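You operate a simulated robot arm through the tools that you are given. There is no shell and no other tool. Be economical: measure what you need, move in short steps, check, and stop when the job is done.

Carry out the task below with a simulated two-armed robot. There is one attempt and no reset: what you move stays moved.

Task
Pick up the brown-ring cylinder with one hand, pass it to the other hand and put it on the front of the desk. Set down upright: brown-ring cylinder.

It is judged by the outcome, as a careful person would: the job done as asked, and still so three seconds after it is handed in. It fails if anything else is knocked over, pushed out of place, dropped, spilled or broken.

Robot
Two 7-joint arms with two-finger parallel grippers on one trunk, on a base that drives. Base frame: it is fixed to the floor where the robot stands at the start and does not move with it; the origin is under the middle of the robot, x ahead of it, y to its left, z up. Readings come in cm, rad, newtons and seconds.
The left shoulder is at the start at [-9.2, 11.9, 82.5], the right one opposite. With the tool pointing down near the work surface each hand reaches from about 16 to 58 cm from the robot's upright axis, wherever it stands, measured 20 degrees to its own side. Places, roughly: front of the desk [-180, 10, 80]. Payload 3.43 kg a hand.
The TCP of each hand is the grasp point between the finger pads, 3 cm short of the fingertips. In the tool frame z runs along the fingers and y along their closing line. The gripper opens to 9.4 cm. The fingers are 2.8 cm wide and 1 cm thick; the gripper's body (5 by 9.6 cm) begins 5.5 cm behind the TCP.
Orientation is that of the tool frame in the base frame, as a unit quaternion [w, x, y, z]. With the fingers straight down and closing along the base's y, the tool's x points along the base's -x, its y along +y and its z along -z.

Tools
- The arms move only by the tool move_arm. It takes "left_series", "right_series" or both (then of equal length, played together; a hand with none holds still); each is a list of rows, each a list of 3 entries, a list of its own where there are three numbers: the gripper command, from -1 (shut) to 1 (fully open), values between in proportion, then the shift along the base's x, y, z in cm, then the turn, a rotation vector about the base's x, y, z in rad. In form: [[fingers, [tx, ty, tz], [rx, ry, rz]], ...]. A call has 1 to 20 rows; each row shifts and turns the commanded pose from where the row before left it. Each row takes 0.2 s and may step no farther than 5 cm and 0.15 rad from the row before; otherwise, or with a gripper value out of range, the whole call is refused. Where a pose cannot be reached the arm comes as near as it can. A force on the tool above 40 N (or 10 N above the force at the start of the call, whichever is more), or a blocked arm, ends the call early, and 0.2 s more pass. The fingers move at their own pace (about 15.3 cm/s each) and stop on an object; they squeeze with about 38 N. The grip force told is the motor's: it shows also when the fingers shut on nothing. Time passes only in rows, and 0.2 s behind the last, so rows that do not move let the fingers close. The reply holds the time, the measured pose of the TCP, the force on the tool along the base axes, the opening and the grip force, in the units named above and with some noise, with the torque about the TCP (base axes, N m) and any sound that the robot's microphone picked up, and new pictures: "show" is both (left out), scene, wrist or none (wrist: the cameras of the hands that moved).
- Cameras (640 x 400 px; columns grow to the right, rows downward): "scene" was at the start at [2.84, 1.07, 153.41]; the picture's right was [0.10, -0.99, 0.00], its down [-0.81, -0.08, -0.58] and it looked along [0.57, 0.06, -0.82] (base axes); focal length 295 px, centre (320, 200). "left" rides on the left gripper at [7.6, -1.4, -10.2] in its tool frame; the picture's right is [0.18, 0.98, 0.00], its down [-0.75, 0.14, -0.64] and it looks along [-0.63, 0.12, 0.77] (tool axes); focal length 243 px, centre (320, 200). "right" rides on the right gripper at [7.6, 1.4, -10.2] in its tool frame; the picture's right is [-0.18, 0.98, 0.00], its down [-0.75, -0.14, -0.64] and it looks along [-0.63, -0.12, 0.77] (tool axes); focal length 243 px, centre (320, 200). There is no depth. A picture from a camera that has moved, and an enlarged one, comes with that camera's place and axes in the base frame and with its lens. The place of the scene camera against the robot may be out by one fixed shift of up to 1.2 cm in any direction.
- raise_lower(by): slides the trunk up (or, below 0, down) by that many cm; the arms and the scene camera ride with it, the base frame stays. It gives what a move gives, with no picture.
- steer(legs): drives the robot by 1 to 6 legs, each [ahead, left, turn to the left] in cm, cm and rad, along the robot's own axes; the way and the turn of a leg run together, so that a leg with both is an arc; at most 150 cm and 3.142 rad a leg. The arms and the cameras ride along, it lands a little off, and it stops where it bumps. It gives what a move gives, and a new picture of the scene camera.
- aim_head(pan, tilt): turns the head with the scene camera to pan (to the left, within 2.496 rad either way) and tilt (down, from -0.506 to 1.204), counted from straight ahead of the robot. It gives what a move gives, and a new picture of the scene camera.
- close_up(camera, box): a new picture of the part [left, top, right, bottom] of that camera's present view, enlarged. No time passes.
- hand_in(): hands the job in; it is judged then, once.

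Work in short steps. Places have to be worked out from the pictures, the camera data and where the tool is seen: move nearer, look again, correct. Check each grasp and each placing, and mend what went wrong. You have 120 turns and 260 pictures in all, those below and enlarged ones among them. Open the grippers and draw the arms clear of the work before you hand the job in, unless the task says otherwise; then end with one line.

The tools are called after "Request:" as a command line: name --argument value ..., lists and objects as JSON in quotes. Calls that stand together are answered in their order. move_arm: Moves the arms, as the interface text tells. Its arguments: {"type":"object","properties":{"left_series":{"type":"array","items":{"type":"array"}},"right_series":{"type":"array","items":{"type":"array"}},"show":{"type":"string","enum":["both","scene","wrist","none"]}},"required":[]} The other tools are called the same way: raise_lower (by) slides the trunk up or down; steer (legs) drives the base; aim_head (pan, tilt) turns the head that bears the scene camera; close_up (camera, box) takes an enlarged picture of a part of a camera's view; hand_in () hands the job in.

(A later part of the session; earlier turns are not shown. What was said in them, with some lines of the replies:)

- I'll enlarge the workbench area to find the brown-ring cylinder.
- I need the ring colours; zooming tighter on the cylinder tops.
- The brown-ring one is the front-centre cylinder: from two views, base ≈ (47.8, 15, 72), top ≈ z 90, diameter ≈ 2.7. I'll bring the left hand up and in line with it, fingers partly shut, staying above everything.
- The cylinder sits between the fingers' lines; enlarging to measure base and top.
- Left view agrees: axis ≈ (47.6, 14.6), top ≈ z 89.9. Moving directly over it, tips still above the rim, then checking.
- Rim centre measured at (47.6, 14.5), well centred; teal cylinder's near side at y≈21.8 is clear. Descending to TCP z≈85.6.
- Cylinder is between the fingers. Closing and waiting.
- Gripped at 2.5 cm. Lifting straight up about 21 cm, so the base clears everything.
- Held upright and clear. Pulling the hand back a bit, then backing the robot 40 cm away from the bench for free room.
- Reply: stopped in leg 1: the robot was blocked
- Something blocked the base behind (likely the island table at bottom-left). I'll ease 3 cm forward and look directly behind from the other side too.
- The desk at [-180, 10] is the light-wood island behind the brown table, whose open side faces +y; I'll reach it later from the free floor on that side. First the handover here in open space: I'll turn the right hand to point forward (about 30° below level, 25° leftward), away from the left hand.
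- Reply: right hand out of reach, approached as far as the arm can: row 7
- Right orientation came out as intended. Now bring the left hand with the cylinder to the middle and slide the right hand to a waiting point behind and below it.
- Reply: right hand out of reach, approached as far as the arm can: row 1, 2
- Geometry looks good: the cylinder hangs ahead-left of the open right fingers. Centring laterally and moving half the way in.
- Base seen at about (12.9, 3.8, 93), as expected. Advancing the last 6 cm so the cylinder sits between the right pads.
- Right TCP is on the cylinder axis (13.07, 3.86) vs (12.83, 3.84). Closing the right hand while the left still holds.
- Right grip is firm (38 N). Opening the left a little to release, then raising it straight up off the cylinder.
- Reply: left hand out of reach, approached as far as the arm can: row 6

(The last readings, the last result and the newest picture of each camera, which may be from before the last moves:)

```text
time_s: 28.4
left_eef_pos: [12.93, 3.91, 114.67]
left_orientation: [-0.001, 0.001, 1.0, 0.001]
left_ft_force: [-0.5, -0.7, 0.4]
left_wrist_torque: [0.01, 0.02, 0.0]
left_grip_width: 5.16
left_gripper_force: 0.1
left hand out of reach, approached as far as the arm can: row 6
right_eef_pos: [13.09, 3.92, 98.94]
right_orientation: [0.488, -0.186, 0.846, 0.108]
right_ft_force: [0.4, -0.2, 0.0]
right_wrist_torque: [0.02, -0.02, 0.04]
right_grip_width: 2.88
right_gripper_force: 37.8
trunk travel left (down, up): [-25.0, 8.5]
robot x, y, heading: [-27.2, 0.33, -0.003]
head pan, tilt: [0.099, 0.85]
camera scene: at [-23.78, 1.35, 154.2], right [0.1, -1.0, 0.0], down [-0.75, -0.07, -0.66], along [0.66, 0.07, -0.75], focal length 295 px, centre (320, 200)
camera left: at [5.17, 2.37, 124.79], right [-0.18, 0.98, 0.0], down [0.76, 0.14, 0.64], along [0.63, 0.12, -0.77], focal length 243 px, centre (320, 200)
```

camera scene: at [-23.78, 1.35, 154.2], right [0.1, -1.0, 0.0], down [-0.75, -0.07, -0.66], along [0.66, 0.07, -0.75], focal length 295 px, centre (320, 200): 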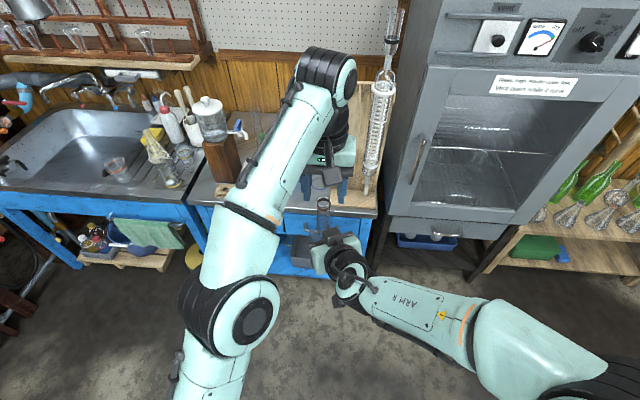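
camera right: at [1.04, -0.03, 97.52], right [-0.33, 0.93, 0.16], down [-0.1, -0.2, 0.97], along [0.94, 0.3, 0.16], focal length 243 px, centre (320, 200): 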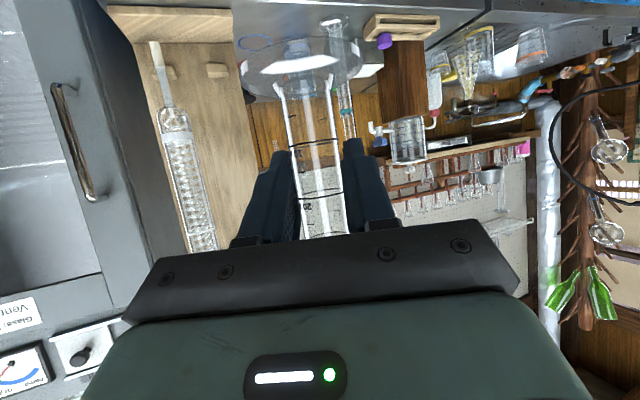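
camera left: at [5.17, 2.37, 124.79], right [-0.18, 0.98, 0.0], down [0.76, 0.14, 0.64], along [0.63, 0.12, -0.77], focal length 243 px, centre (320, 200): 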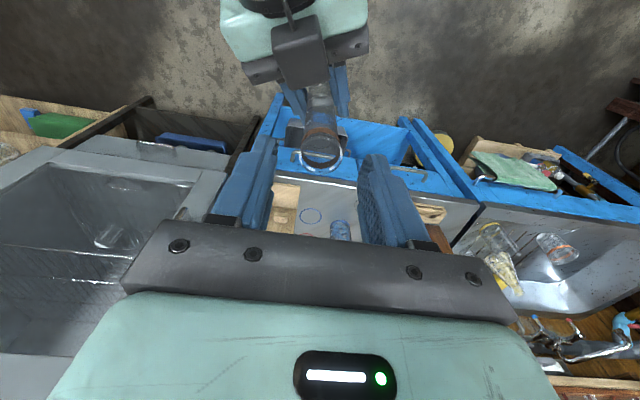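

Cylinder held by the right hand alone. To get safe clearance, I'll lower the right hand 5 cm, then sweep the left aside to y≈25 and down.

Request:
move_arm --left_series '[[0.1, [0, 0, 0], [0, 0, 0]], [0.1, [0, 0, 0], [0, 0, 0]], [0.1, [0, 0, 0], [0, 0, 0]], [0.1, [0, 4, 0], [0, 0, 0]], [0.1, [0, 5, 0], [0, 0, 0]], [0.1, [0, 5, 0], [0, 0, 0]], [0.1, [-2, 5, -4], [0, 0, 0]], [0.1, [-4, 0, -4], [0, 0, 0]], [0.1, [-2, 0, 0], [0, 0, 0]]]' --right_series '[[-1, [0, 0, -2.5], [0, 0, 0]], [-1, [0, 0, -2.5], [0, 0, 0]], [-1, [0, 0, 0], [0, 0, 0]], [-1, [0, 0, 0], [0, 0, 0]], [-1, [0, 0, 0], [0, 0, 0]], [-1, [0, 0, 0], [0, 0, 0]], [-1, [0, 0, 0], [0, 0, 0]], [-1, [0, 0, 0], [0, 0, 0]], [-1, [0, 0, 0], [0, 0, 0]]]'

Request:
close_up --camera "scene" --box '[260, 160, 420, 320]'

```text
refused: row 7 steps farther than a row can; nothing moved
```

```text
2.50 times, centred on (340, 240) of scene
camera zoom: at [-23.78, 1.35, 154.2], right [0.1, -1.0, 0.0], down [-0.75, -0.07, -0.66], along [0.66, 0.07, -0.75], focal length 738 px, centre (270, 100)
```

zoom: 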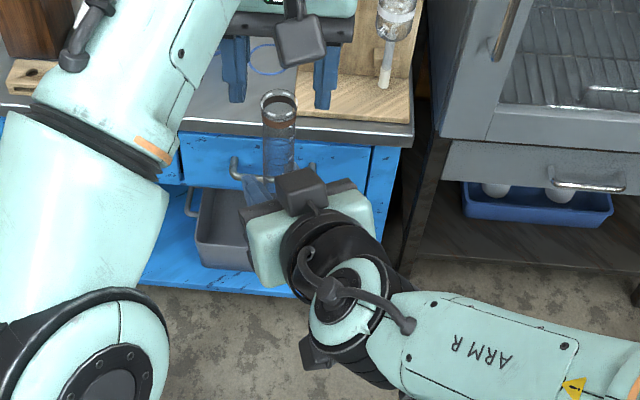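

One row was too long; repeating with shorter steps.

Request:
move_arm --left_series '[[0.1, [0, 0, 0], [0, 0, 0]], [0.1, [0, 0, 0], [0, 0, 0]], [0.1, [0, 0, 0], [0, 0, 0]], [0.1, [0, 4, 0], [0, 0, 0]], [0.1, [0, 4.5, 0], [0, 0, 0]], [0.1, [0, 4.5, 0], [0, 0, 0]], [0.1, [0, 4, -2.5], [0, 0, 0]], [0.1, [-3, 2, -3], [0, 0, 0]], [0.1, [-3, 0, -3], [0, 0, 0]]]' --right_series '[[-1, [0, 0, -2.5], [0, 0, 0]], [-1, [0, 0, -2.5], [0, 0, 0]], [-1, [0, 0, 0], [0, 0, 0]], [-1, [0, 0, 0], [0, 0, 0]], [-1, [0, 0, 0], [0, 0, 0]], [-1, [0, 0, 0], [0, 0, 0]], [-1, [0, 0, 0], [0, 0, 0]], [-1, [0, 0, 0], [0, 0, 0]], [-1, [0, 0, 0], [0, 0, 0]]]' --show "scene"

Request:
close_up --camera "scene" --box '[260, 160, 420, 320]'

```text
time_s: 30.4
left_eef_pos: [7.2, 23.01, 105.93]
left_orientation: [0.0, 0.0, 1.0, 0.0]
left_ft_force: [-0.2, -0.5, -0.2]
left_wrist_torque: [0.02, 0.0, -0.02]
left_grip_width: 5.16
left_gripper_force: 0.0
right_eef_pos: [13.0, 4.03, 93.98]
right_orientation: [0.488, -0.186, 0.846, 0.107]
right_ft_force: [0.5, 1.0, 0.1]
right_wrist_torque: [0.0, 0.03, -0.02]
right_grip_width: 2.9
right_gripper_force: 37.9
trunk travel left (down, up): [-25.0, 8.5]
robot x, y, heading: [-27.15, 0.2, -0.003]
head pan, tilt: [0.099, 0.85]
camera scene: at [-23.82, 1.36, 154.2], right [0.1, -1.0, 0.0], down [-0.75, -0.07, -0.66], along [0.66, 0.07, -0.75], focal length 295 px, centre (320, 200)
```

scene: 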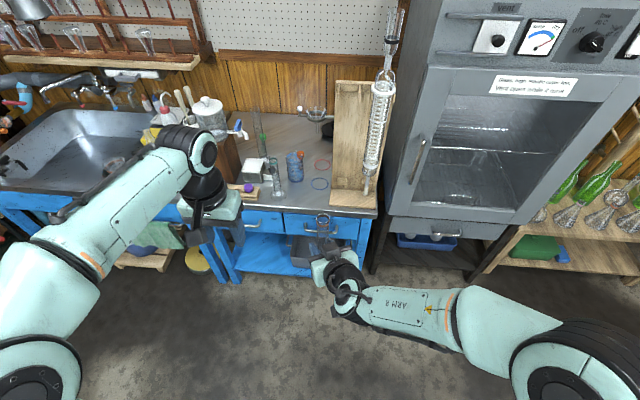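

```text
2.50 times, centred on (340, 240) of scene
camera zoom: at [-23.82, 1.36, 154.2], right [0.1, -1.0, 0.0], down [-0.75, -0.07, -0.66], along [0.66, 0.07, -0.75], focal length 738 px, centre (270, 100)
```

zoom: 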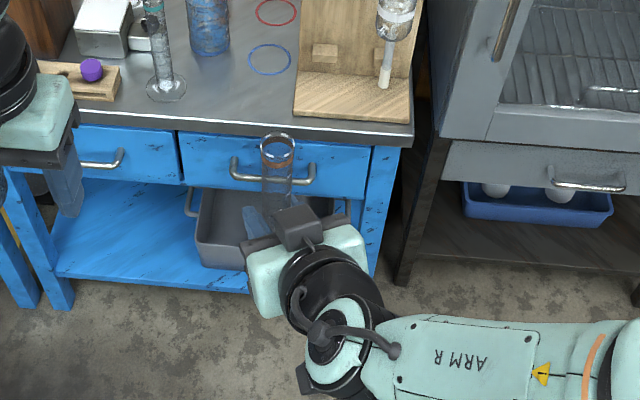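

Handover done; the cylinder is upright in the right hand. Looking left before driving around the brown table.

Request:
aim_head --pan 1.4 --tilt 0.75

```text
time_s: 31.9
left_eef_pos: [7.31, 22.96, 106.11]
left_orientation: [-0.001, 0.0, 1.0, 0.0]
left_ft_force: [0.5, 0.6, -0.2]
left_wrist_torque: [-0.01, 0.0, 0.0]
left_grip_width: 5.16
left_gripper_force: 0.0
right_eef_pos: [12.94, 4.03, 93.99]
right_orientation: [0.487, -0.187, 0.846, 0.108]
right_ft_force: [0.2, 0.6, 0.1]
right_wrist_torque: [0.0, 0.01, 0.02]
right_grip_width: 2.89
right_gripper_force: 38.0
trunk travel left (down, up): [-25.0, 8.5]
robot x, y, heading: [-27.43, 0.03, 0.0]
head pan, tilt: [1.4, 0.75]
camera scene: at [-30.14, 8.74, 155.0], right [0.99, -0.17, 0.0], down [-0.12, -0.67, -0.73], along [0.13, 0.72, -0.68], focal length 295 px, centre (320, 200)
```

scene: 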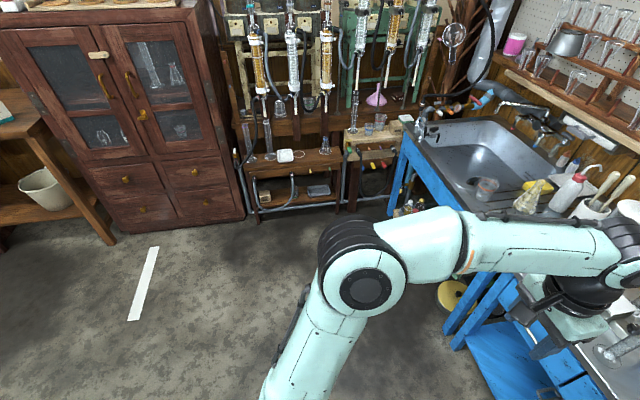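

Free floor out to y≈150. Strafing left 80 cm, then backing up 150 cm, still facing the same way.

Request:
steer --legs '[[3, 0, 0], [0, 80, 0], [-75, 0, 0]]'

Request:
aim_head --pan 2.45 --tilt 0.6

```text
time_s: 43.5
left_eef_pos: [-64.64, 103.68, 105.91]
left_orientation: [0.0, 0.0, 1.0, 0.0]
left_ft_force: [0.1, 0.2, 0.4]
left_wrist_torque: [-0.01, -0.02, -0.03]
left_grip_width: 5.2
left_gripper_force: 0.1
right_eef_pos: [-58.7, 84.72, 93.97]
right_orientation: [0.488, -0.186, 0.846, 0.107]
right_ft_force: [0.7, 0.0, -0.6]
right_wrist_torque: [-0.02, 0.0, -0.02]
right_grip_width: 2.88
right_gripper_force: 38.0
trunk travel left (down, up): [-25.0, 8.5]
robot x, y, heading: [-99.08, 80.68, 0.004]
head pan, tilt: [1.4, 0.75]
camera scene: at [-101.88, 89.36, 155.0], right [0.99, -0.17, 0.0], down [-0.12, -0.67, -0.73], along [0.12, 0.72, -0.68], focal length 295 px, centre (320, 200)
```

scene: 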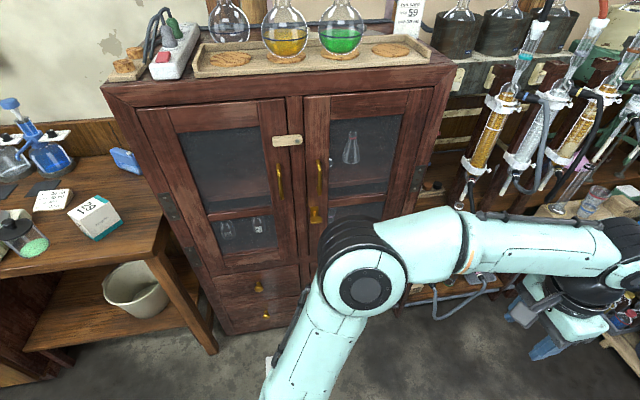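

```text
time_s: 44.8
left_eef_pos: [-64.4, 103.7, 106.01]
left_orientation: [-0.001, -0.001, 1.0, 0.0]
left_ft_force: [0.3, 0.3, -0.6]
left_wrist_torque: [0.03, 0.0, -0.03]
left_grip_width: 5.17
left_gripper_force: 0.1
right_eef_pos: [-58.82, 84.79, 94.05]
right_orientation: [0.487, -0.187, 0.846, 0.108]
right_ft_force: [0.1, -0.5, 0.6]
right_wrist_torque: [-0.01, 0.02, 0.01]
right_grip_width: 2.91
right_gripper_force: 38.1
trunk travel left (down, up): [-25.0, 8.5]
robot x, y, heading: [-98.96, 80.72, 0.002]
head pan, tilt: [2.45, 0.6]
camera scene: at [-110.06, 86.83, 156.29], right [0.64, 0.77, 0.0], down [0.44, -0.36, -0.83], along [-0.64, 0.53, -0.56], focal length 295 px, centre (320, 200)
```

scene: 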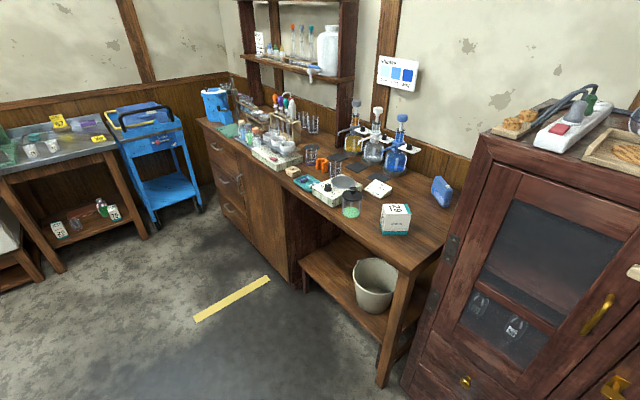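

Path is clear. Backing another 78 cm, then turning right to face the desk.

Request:
steer --legs '[[-78, 0, 0], [0, 0, -1.571]]'

Request:
aim_head --pan 0.0 --tilt 0.75

```text
time_s: 52.8
left_eef_pos: [-154.3, 46.18, 106.03]
left_orientation: [0.0, 0.712, 0.702, 0.0]
left_ft_force: [-0.1, 0.3, -0.4]
left_wrist_torque: [0.01, -0.02, 0.01]
left_grip_width: 5.16
left_gripper_force: 0.1
right_eef_pos: [-173.29, 40.7, 94.01]
right_orientation: [0.419, 0.472, 0.727, -0.271]
right_ft_force: [-0.2, -0.3, -1.6]
right_wrist_torque: [-0.01, 0.01, 0.0]
right_grip_width: 2.91
right_gripper_force: 38.6
trunk travel left (down, up): [-25.0, 8.5]
robot x, y, heading: [-176.9, 80.87, -1.584]
head pan, tilt: [2.45, 0.6]
camera scene: at [-170.71, 92.26, 156.29], right [0.76, -0.65, 0.0], down [-0.37, -0.43, -0.83], along [0.54, 0.63, -0.56], focal length 295 px, centre (320, 200)
```

scene: 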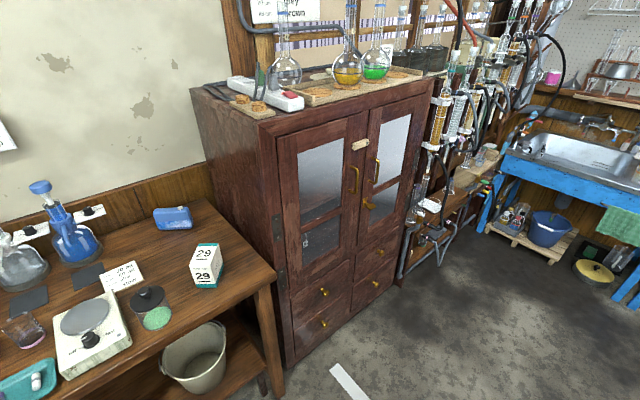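

```text
time_s: 55.0
left_eef_pos: [-154.27, 46.16, 105.97]
left_orientation: [-0.001, 0.712, 0.702, 0.001]
left_ft_force: [-0.7, -0.4, -0.5]
left_wrist_torque: [0.01, -0.03, 0.0]
left_grip_width: 5.16
left_gripper_force: 0.1
right_eef_pos: [-173.36, 40.56, 93.9]
right_orientation: [0.419, 0.472, 0.727, -0.272]
right_ft_force: [-0.3, 1.1, -1.1]
right_wrist_torque: [0.02, -0.01, 0.0]
right_grip_width: 2.91
right_gripper_force: 38.5
trunk travel left (down, up): [-25.0, 8.5]
robot x, y, heading: [-176.71, 80.76, -1.583]
head pan, tilt: [0.0, 0.75]
camera scene: at [-176.55, 77.24, 155.0], right [-1.0, 0.01, 0.0], down [0.01, 0.68, -0.73], along [-0.01, -0.73, -0.68], focal length 295 px, centre (320, 200)
```

scene: 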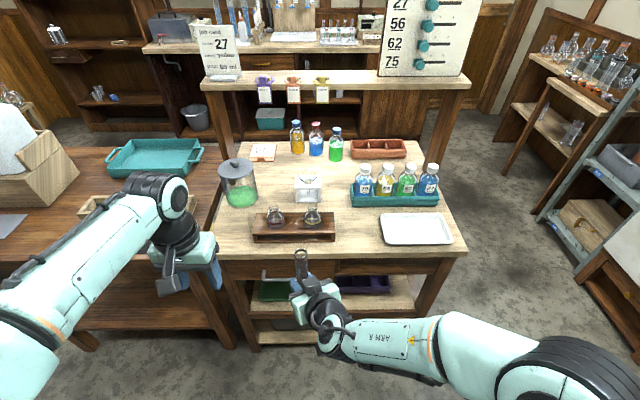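

The desk is now in front; there's a free gap at its front between the flask rack and the white tray, about (-190, 14), with the front edge near y≈23. I'll tuck the left hand back, strafe right 16.7 cm and drive 16 cm ahead.

Request:
move_arm --left_series '[[0.1, [0, 4, 0], [0, 0, 0]], [0.1, [0, 4, 0], [0, 0, 0]], [0.1, [0, 0, 0], [0, 0, 0]]]' --show "none"

Request:
steer --legs '[[0, -16.7, 0], [14, 0, 0]]'

Request:
close_up --camera "scene" --box '[200, 160, 440, 360]'

```text
time_s: 55.9
left_eef_pos: [-154.17, 54.15, 106.02]
left_orientation: [-0.001, 0.713, 0.701, 0.001]
left_ft_force: [0.3, -0.2, 0.6]
left_wrist_torque: [0.03, -0.01, 0.02]
left_grip_width: 5.17
left_gripper_force: 0.1
right_eef_pos: [-173.23, 40.48, 93.99]
right_orientation: [0.419, 0.472, 0.727, -0.272]
right_ft_force: [-0.1, 0.8, -0.3]
right_wrist_torque: [0.03, -0.01, 0.01]
right_grip_width: 2.9
right_gripper_force: 38.3
trunk travel left (down, up): [-25.0, 8.5]
robot x, y, heading: [-176.63, 80.98, -1.58]
head pan, tilt: [0.0, 0.75]
```

```text
time_s: 58.9
left_eef_pos: [-170.94, 40.39, 106.06]
left_orientation: [0.0, 0.713, 0.701, 0.0]
left_ft_force: [-0.2, -0.7, 0.6]
left_wrist_torque: [0.04, -0.01, -0.02]
left_grip_width: 5.16
left_gripper_force: 0.1
right_eef_pos: [-190.1, 26.79, 93.91]
right_orientation: [0.419, 0.471, 0.727, -0.271]
right_ft_force: [0.5, -0.9, -0.4]
right_wrist_torque: [0.01, 0.01, 0.0]
right_grip_width: 2.93
right_gripper_force: 37.7
trunk travel left (down, up): [-25.0, 8.5]
robot x, y, heading: [-193.01, 67.27, -1.584]
head pan, tilt: [0.0, 0.75]
camera scene: at [-193.38, 63.4, 154.99], right [-1.0, 0.02, 0.0], down [0.01, 0.68, -0.73], along [-0.01, -0.73, -0.68], focal length 295 px, centre (320, 200)
```

scene: 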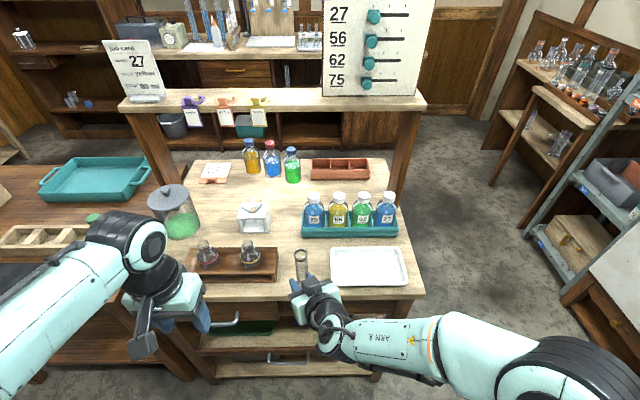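

```text
2.00 times, centred on (320, 260) of scene
camera zoom: at [-193.38, 63.4, 154.99], right [-1.0, 0.02, 0.0], down [0.01, 0.68, -0.73], along [-0.01, -0.73, -0.68], focal length 591 px, centre (320, 80)
```

zoom: 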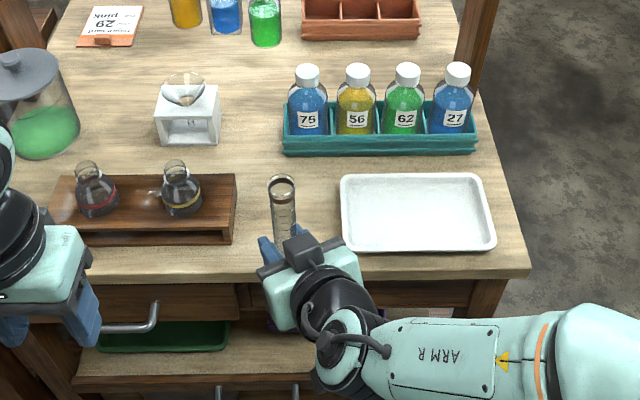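

Gap runs x≈-181 to -197, desk top z≈75–80. Moving the hand forward 13.8 cm at this height, then down a little and looking.

Request:
move_arm --right_series '[[-1, [0.3, -3, 0], [0, 0, 0]], [-1, [0.3, -3.6, 0], [0, 0, 0]], [-1, [0, -3.6, 0], [0, 0, 0]], [-1, [0, -3.6, 0], [0, 0, 0]], [-1, [0, 0, -2], [0, 0, 0]], [-1, [0, 0, -2], [0, 0, 0]], [-1, [0, 0, 0], [0, 0, 0]]]'

Request:
close_up --camera "scene" --box '[220, 200, 400, 330]'

Request:
close_up --camera "right" --box '[180, 0, 480, 260]'

```text
time_s: 60.5
left_eef_pos: [-170.95, 40.35, 106.03]
left_orientation: [-0.001, 0.713, 0.701, 0.0]
left_ft_force: [-0.8, 0.8, 0.1]
left_wrist_torque: [-0.03, 0.0, 0.01]
left_grip_width: 5.17
left_gripper_force: 0.0
right_eef_pos: [-189.59, 13.13, 89.85]
right_orientation: [0.418, 0.473, 0.727, -0.272]
right_ft_force: [-0.6, -0.5, 0.8]
right_wrist_torque: [0.0, -0.05, -0.01]
right_grip_width: 2.9
right_gripper_force: 37.9
trunk travel left (down, up): [-25.0, 8.5]
robot x, y, heading: [-193.51, 67.14, -1.59]
head pan, tilt: [0.0, 0.75]
camera scene: at [-193.36, 63.51, 155.0], right [-1.0, 0.01, 0.0], down [0.01, 0.68, -0.73], along [-0.01, -0.73, -0.68], focal length 295 px, centre (320, 200)
camera right: at [-193.37, 25.42, 88.46], right [0.94, 0.32, 0.16], down [-0.2, 0.11, 0.97], along [0.29, -0.94, 0.16], focal length 243 px, centre (320, 200)
```

scene: 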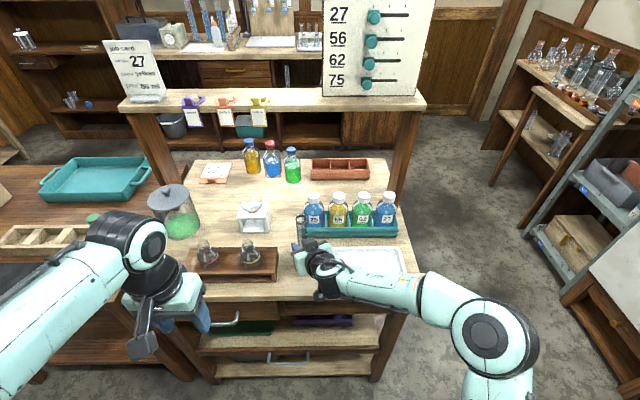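
right: 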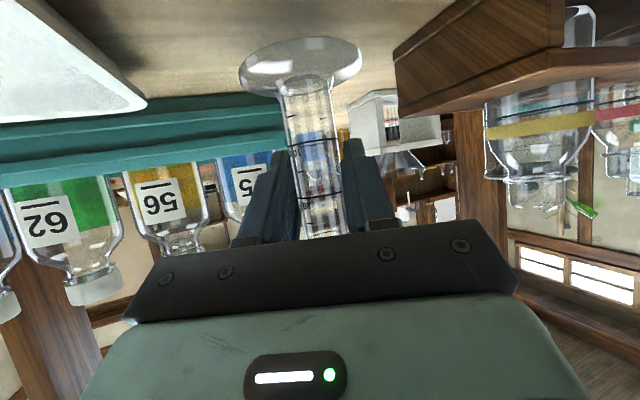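

```text
3.08 times, centred on (310, 265) of scene
camera zoom: at [-193.36, 63.51, 155.0], right [-1.0, 0.01, 0.0], down [0.01, 0.68, -0.73], along [-0.01, -0.73, -0.68], focal length 908 px, centre (351, 0)
```

zoom: 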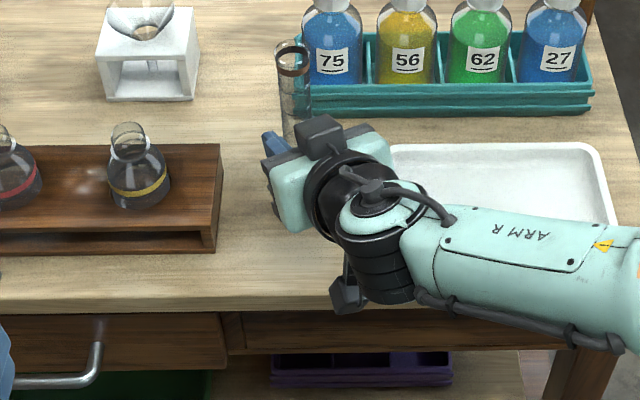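

```text
1.54 times, centred on (330, 130) of right
camera zoom: at [-193.37, 25.42, 88.46], right [0.94, 0.32, 0.16], down [-0.2, 0.11, 0.97], along [0.29, -0.94, 0.16], focal length 373 px, centre (305, 308)
```

zoom: 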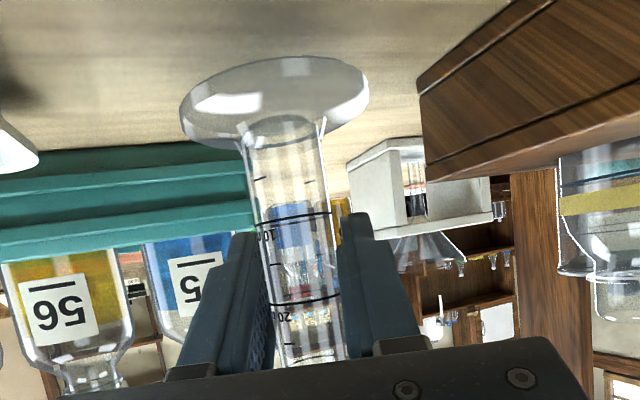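

Above the free gap, clear of rack, tray and bottles. Foot bottom ≈ 83.7; lowering 3 cm and checking.

Request:
move_arm --right_series '[[-1, [0, 0, -1.5], [0, 0, 0]], [-1, [0, 0, -1.5], [0, 0, 0]], [-1, [0, 0, 0], [0, 0, 0]]]' --show "wrist"

```text
time_s: 61.3
left_eef_pos: [-170.99, 40.57, 105.94]
left_orientation: [0.0, 0.713, 0.701, 0.0]
left_ft_force: [0.2, 0.0, -0.2]
left_wrist_torque: [0.05, 0.01, 0.0]
left_grip_width: 5.14
left_gripper_force: 0.1
right_eef_pos: [-189.63, 13.05, 87.44]
right_orientation: [0.421, 0.47, 0.726, -0.274]
right_ft_force: [1.1, -6.0, 26.6]
right_wrist_torque: [-0.16, -0.14, 0.04]
right_grip_width: 2.95
right_gripper_force: 37.9
trunk travel left (down, up): [-25.0, 8.5]
robot x, y, heading: [-193.17, 67.5, -1.578]
head pan, tilt: [0.0, 0.75]
camera right: at [-193.35, 25.26, 85.82], right [0.94, 0.32, 0.16], down [-0.2, 0.11, 0.97], along [0.29, -0.94, 0.17], focal length 243 px, centre (320, 200)
```

right: 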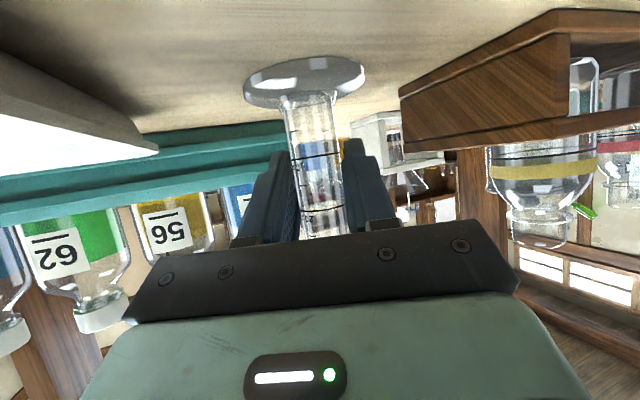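

Contact: about 27 N upward at TCP z 87.4, so the foot is on the desk (z≈81). Relieving the pressure by 0.5 cm and looking at it.

Request:
move_arm --right_series '[[-1, [0, 0, 0.5], [0, 0, 0]], [-1, [0, 0, 0], [0, 0, 0]]]'

Request:
close_up --camera "right" --box '[200, 20, 440, 180]'

Request:
close_up --camera "scene" --box '[250, 200, 370, 300]'

```text
time_s: 61.9
left_eef_pos: [-171.1, 40.44, 106.11]
left_orientation: [0.0, 0.713, 0.701, 0.001]
left_ft_force: [-0.7, 0.0, -0.4]
left_wrist_torque: [-0.01, 0.07, -0.02]
left_grip_width: 5.16
left_gripper_force: 0.1
right_eef_pos: [-189.53, 13.13, 87.48]
right_orientation: [0.418, 0.472, 0.727, -0.271]
right_ft_force: [0.1, -3.2, 10.9]
right_wrist_torque: [-0.53, -0.17, -0.07]
right_grip_width: 2.91
right_gripper_force: 37.7
trunk travel left (down, up): [-25.0, 8.5]
robot x, y, heading: [-193.63, 67.14, -1.589]
head pan, tilt: [0.0, 0.75]
camera scene: at [-193.39, 63.55, 154.99], right [-1.0, 0.02, 0.0], down [0.01, 0.68, -0.73], along [-0.01, -0.73, -0.68], focal length 295 px, centre (320, 200)
camera right: at [-193.36, 25.4, 85.94], right [0.94, 0.32, 0.16], down [-0.2, 0.1, 0.97], along [0.29, -0.94, 0.16], focal length 243 px, centre (320, 200)
```

scene: 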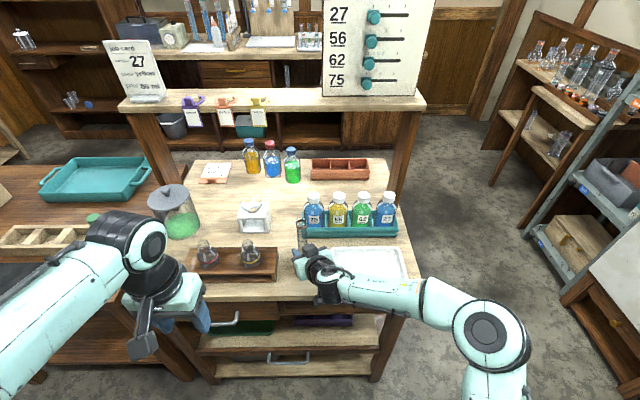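
right: 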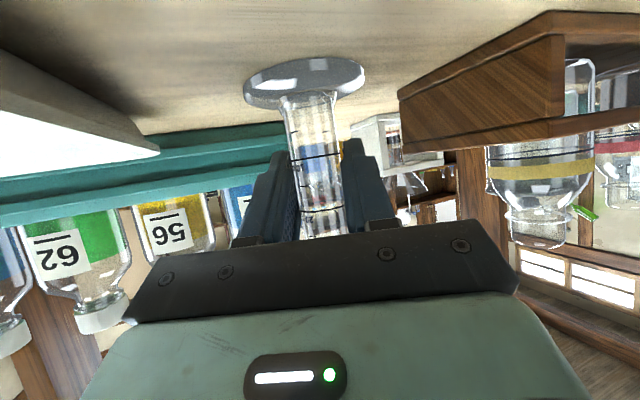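

```text
2.50 times, centred on (320, 100) of right
camera zoom: at [-193.36, 25.4, 85.94], right [0.94, 0.32, 0.16], down [-0.2, 0.1, 0.97], along [0.29, -0.94, 0.16], focal length 606 px, centre (320, 450)
```

zoom: 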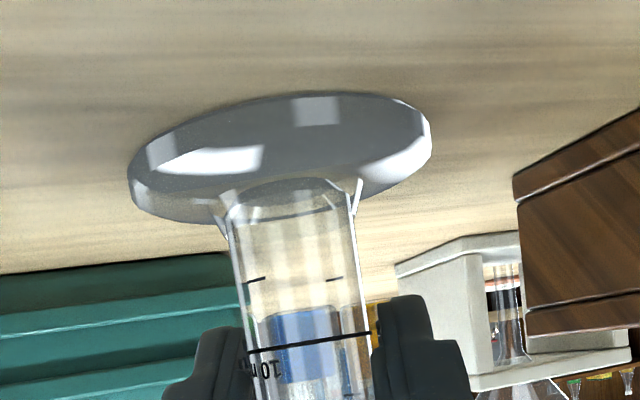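

```text
4.00 times, centred on (310, 250) of scene
camera zoom: at [-193.39, 63.55, 154.99], right [-1.0, 0.02, 0.0], down [0.01, 0.68, -0.73], along [-0.01, -0.73, -0.68], focal length 1181 px, centre (360, 0)
```

zoom: 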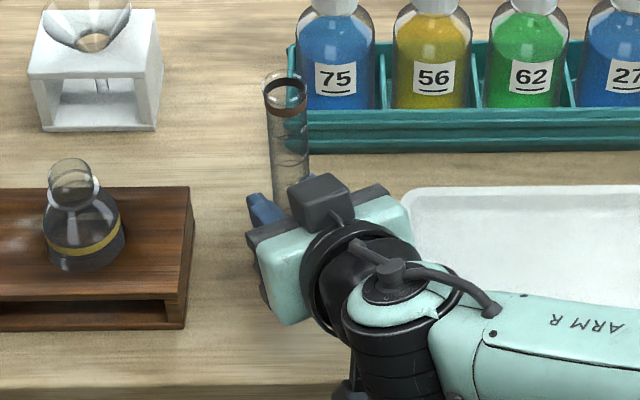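

Foot is flat on the desk and well clear of its neighbours. Taking off the remaining load and opening the fingers gradually.

Request:
move_arm --right_series '[[-1, [0, 0, 0.25], [0, 0, 0]], [-1, [0, 0, 0], [0, 0, 0]], [-0.34, [0, 0, 0], [0, 0, 0]], [-0.3, [0, 0, 0], [0, 0, 0]], [-0.25, [0, 0, 0], [0, 0, 0]], [-0.15, [0, 0, 0], [0, 0, 0]], [0.05, [0, 0, 0], [0, 0, 0]], [0.05, [0, 0, 0], [0, 0, 0]]]'

Request:
close_up --camera "scene" --box '[250, 200, 370, 300]'

```text
time_s: 63.7
left_eef_pos: [-170.98, 40.43, 106.02]
left_orientation: [-0.001, 0.713, 0.701, 0.0]
left_ft_force: [-0.1, -1.1, -0.3]
left_wrist_torque: [0.03, 0.01, 0.01]
left_grip_width: 5.17
left_gripper_force: 0.1
right_eef_pos: [-189.48, 13.05, 87.76]
right_orientation: [0.419, 0.471, 0.727, -0.271]
right_ft_force: [-0.2, 0.0, 0.7]
right_wrist_torque: [-0.01, -0.01, -0.01]
right_grip_width: 4.92
right_gripper_force: 0.0
trunk travel left (down, up): [-25.0, 8.5]
robot x, y, heading: [-193.62, 67.14, -1.586]
head pan, tilt: [0.0, 0.75]
camera scene: at [-193.37, 63.49, 155.0], right [-1.0, 0.02, 0.0], down [0.01, 0.68, -0.73], along [-0.01, -0.73, -0.68], focal length 295 px, centre (320, 200)
camera right: at [-193.3, 25.36, 86.27], right [0.94, 0.32, 0.16], down [-0.2, 0.1, 0.97], along [0.29, -0.94, 0.16], focal length 243 px, centre (320, 200)
```

scene: 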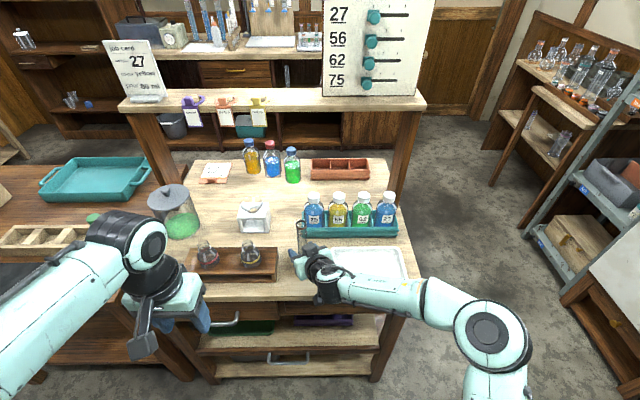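
right: 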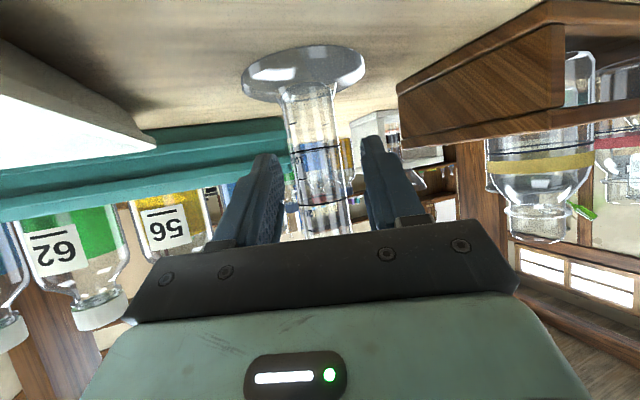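

```text
4.00 times, centred on (310, 250) of scene
camera zoom: at [-193.37, 63.49, 155.0], right [-1.0, 0.02, 0.0], down [0.01, 0.68, -0.73], along [-0.01, -0.73, -0.68], focal length 1181 px, centre (360, 0)
```

zoom: 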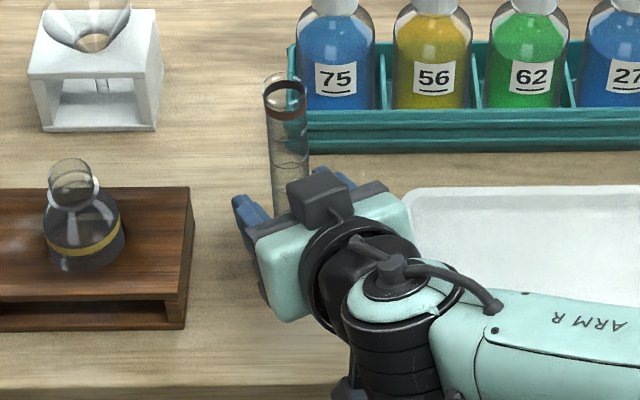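

Cylinder stands free between the open fingers. Withdrawing back along the hand's own axis.

Request:
move_arm --right_series '[[0.05, [-0.73, 1.57, 0.5], [0, 0, 0]], [0.05, [-1.1, 2.36, 1], [0, 0, 0]], [0.05, [-1.1, 2.36, 1], [0, 0, 0]], [0.05, [-1.1, 2.36, 1], [0, 0, 0]], [0.05, [-0.5, 3.5, 1], [0, 0, 0]], [0.05, [0, 4, 0], [0, 0, 0]], [0.05, [0, 0, 0], [0, 0, 0]]]'

Request:
close_up --camera "scene" --box '[240, 190, 400, 310]'

```text
time_s: 65.3
left_eef_pos: [-170.95, 40.38, 105.91]
left_orientation: [0.0, 0.713, 0.701, 0.0]
left_ft_force: [0.8, -0.9, 0.3]
left_wrist_torque: [-0.05, 0.01, 0.01]
left_grip_width: 5.14
left_gripper_force: 0.1
right_eef_pos: [-194.12, 29.16, 92.3]
right_orientation: [0.419, 0.472, 0.727, -0.272]
right_ft_force: [0.4, 0.0, 1.0]
right_wrist_torque: [0.02, -0.01, 0.01]
right_grip_width: 4.93
right_gripper_force: 0.1
trunk travel left (down, up): [-25.0, 8.5]
robot x, y, heading: [-193.32, 67.58, -1.585]
head pan, tilt: [0.0, 0.75]
camera scene: at [-193.36, 63.46, 155.0], right [-1.0, 0.02, 0.0], down [0.01, 0.68, -0.73], along [-0.01, -0.73, -0.68], focal length 295 px, centre (320, 200)
camera right: at [-197.95, 41.51, 90.84], right [0.94, 0.32, 0.16], down [-0.2, 0.1, 0.97], along [0.29, -0.94, 0.16], focal length 243 px, centre (320, 200)
```

scene: 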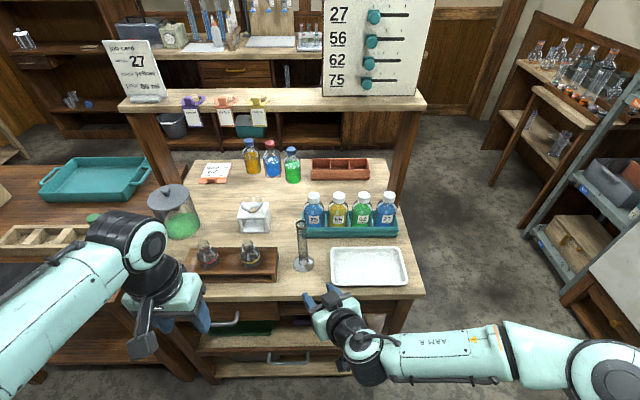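
right: 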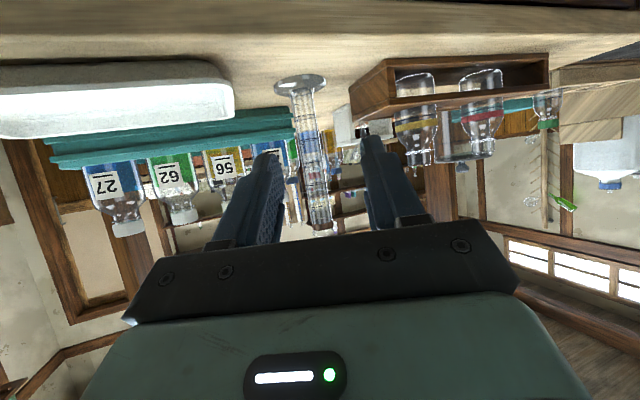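

```text
3.33 times, centred on (320, 250) of scene
camera zoom: at [-193.36, 63.46, 155.0], right [-1.0, 0.02, 0.0], down [0.01, 0.68, -0.73], along [-0.01, -0.73, -0.68], focal length 984 px, centre (320, 33)
```

zoom: 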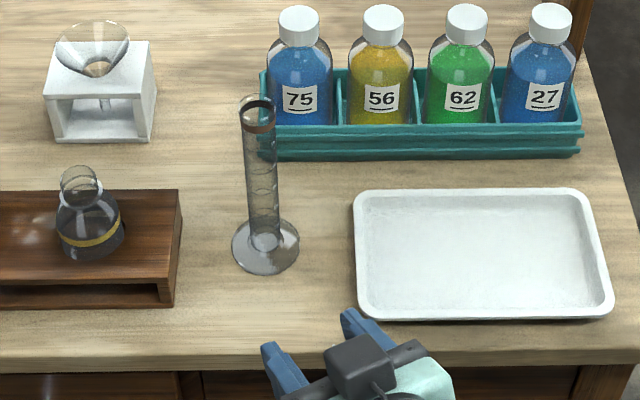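

The cylinder stands upright on the front of the desk, with everything around it in place. Opening both grippers and backing off before handing in.

Request:
steer --legs '[[-15, 0, 0]]'

Request:
move_arm --left_series '[[1, [0, 0, 0], [0, 0, 0]], [1, [0, 0, 0], [0, 0, 0]], [1, [0, 0, 0], [0, 0, 0]]]' --right_series '[[1, [0, 0, 0], [0, 0, 0]], [1, [0, 0, 0], [0, 0, 0]], [1, [0, 0, 0], [0, 0, 0]]]' --show "scene"

```text
time_s: 66.6
left_eef_pos: [-170.7, 55.21, 105.94]
left_orientation: [-0.001, 0.713, 0.702, 0.001]
left_ft_force: [0.6, 1.1, 0.6]
left_wrist_torque: [0.0, 0.0, -0.03]
left_grip_width: 5.16
left_gripper_force: 0.1
right_eef_pos: [-193.92, 43.89, 92.35]
right_orientation: [0.419, 0.472, 0.726, -0.273]
right_ft_force: [1.4, 0.8, -0.8]
right_wrist_torque: [0.01, -0.02, 0.0]
right_grip_width: 4.96
right_gripper_force: 0.0
trunk travel left (down, up): [-25.0, 8.5]
robot x, y, heading: [-193.09, 81.73, -1.584]
head pan, tilt: [0.0, 0.75]
camera scene: at [-193.15, 78.29, 155.0], right [-1.0, 0.02, 0.0], down [0.01, 0.68, -0.73], along [-0.01, -0.73, -0.68], focal length 295 px, centre (320, 200)
```

scene: 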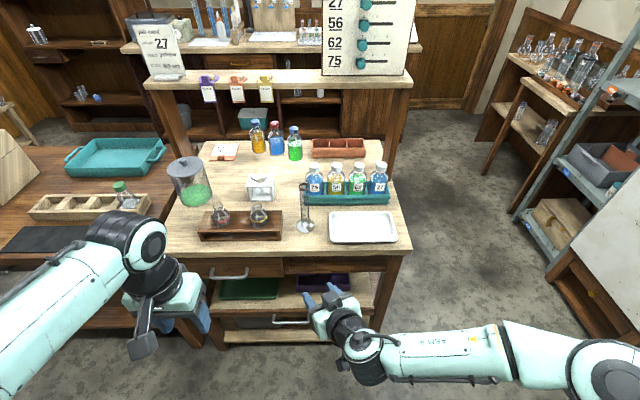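

```text
time_s: 67.4
left_eef_pos: [-170.61, 55.22, 106.03]
left_orientation: [0.0, 0.713, 0.701, 0.001]
left_ft_force: [0.2, 0.5, 0.2]
left_wrist_torque: [0.03, -0.01, 0.0]
left_grip_width: 9.42
left_gripper_force: 0.1
right_eef_pos: [-193.94, 43.83, 92.25]
right_orientation: [0.419, 0.472, 0.727, -0.271]
right_ft_force: [-0.3, 0.2, 0.5]
right_wrist_torque: [0.01, 0.01, 0.01]
right_grip_width: 9.41
right_gripper_force: 0.1
trunk travel left (down, up): [-25.0, 8.5]
robot x, y, heading: [-193.08, 82.04, -1.586]
head pan, tilt: [0.0, 0.75]
camera scene: at [-193.15, 78.18, 155.0], right [-1.0, 0.02, 0.0], down [0.01, 0.68, -0.73], along [-0.01, -0.73, -0.68], focal length 295 px, centre (320, 200)
```

scene: 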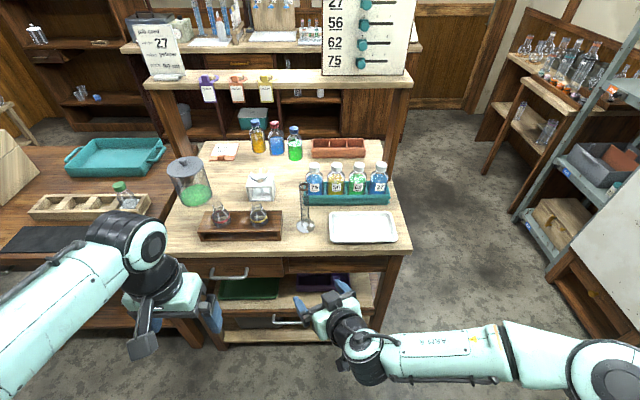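

The cylinder stands, both grippers are open and both arms are clear; handing in.

Request:
hand_in

```text
The job is handed in.
```

I picked up the brown-ring cylinder with the left hand, passed it to the right, and set it down upright on the front of the desk; while backing away from the bench, the base bumped something behind it (probably the brown table), and I saw nothing knocked over or moved.
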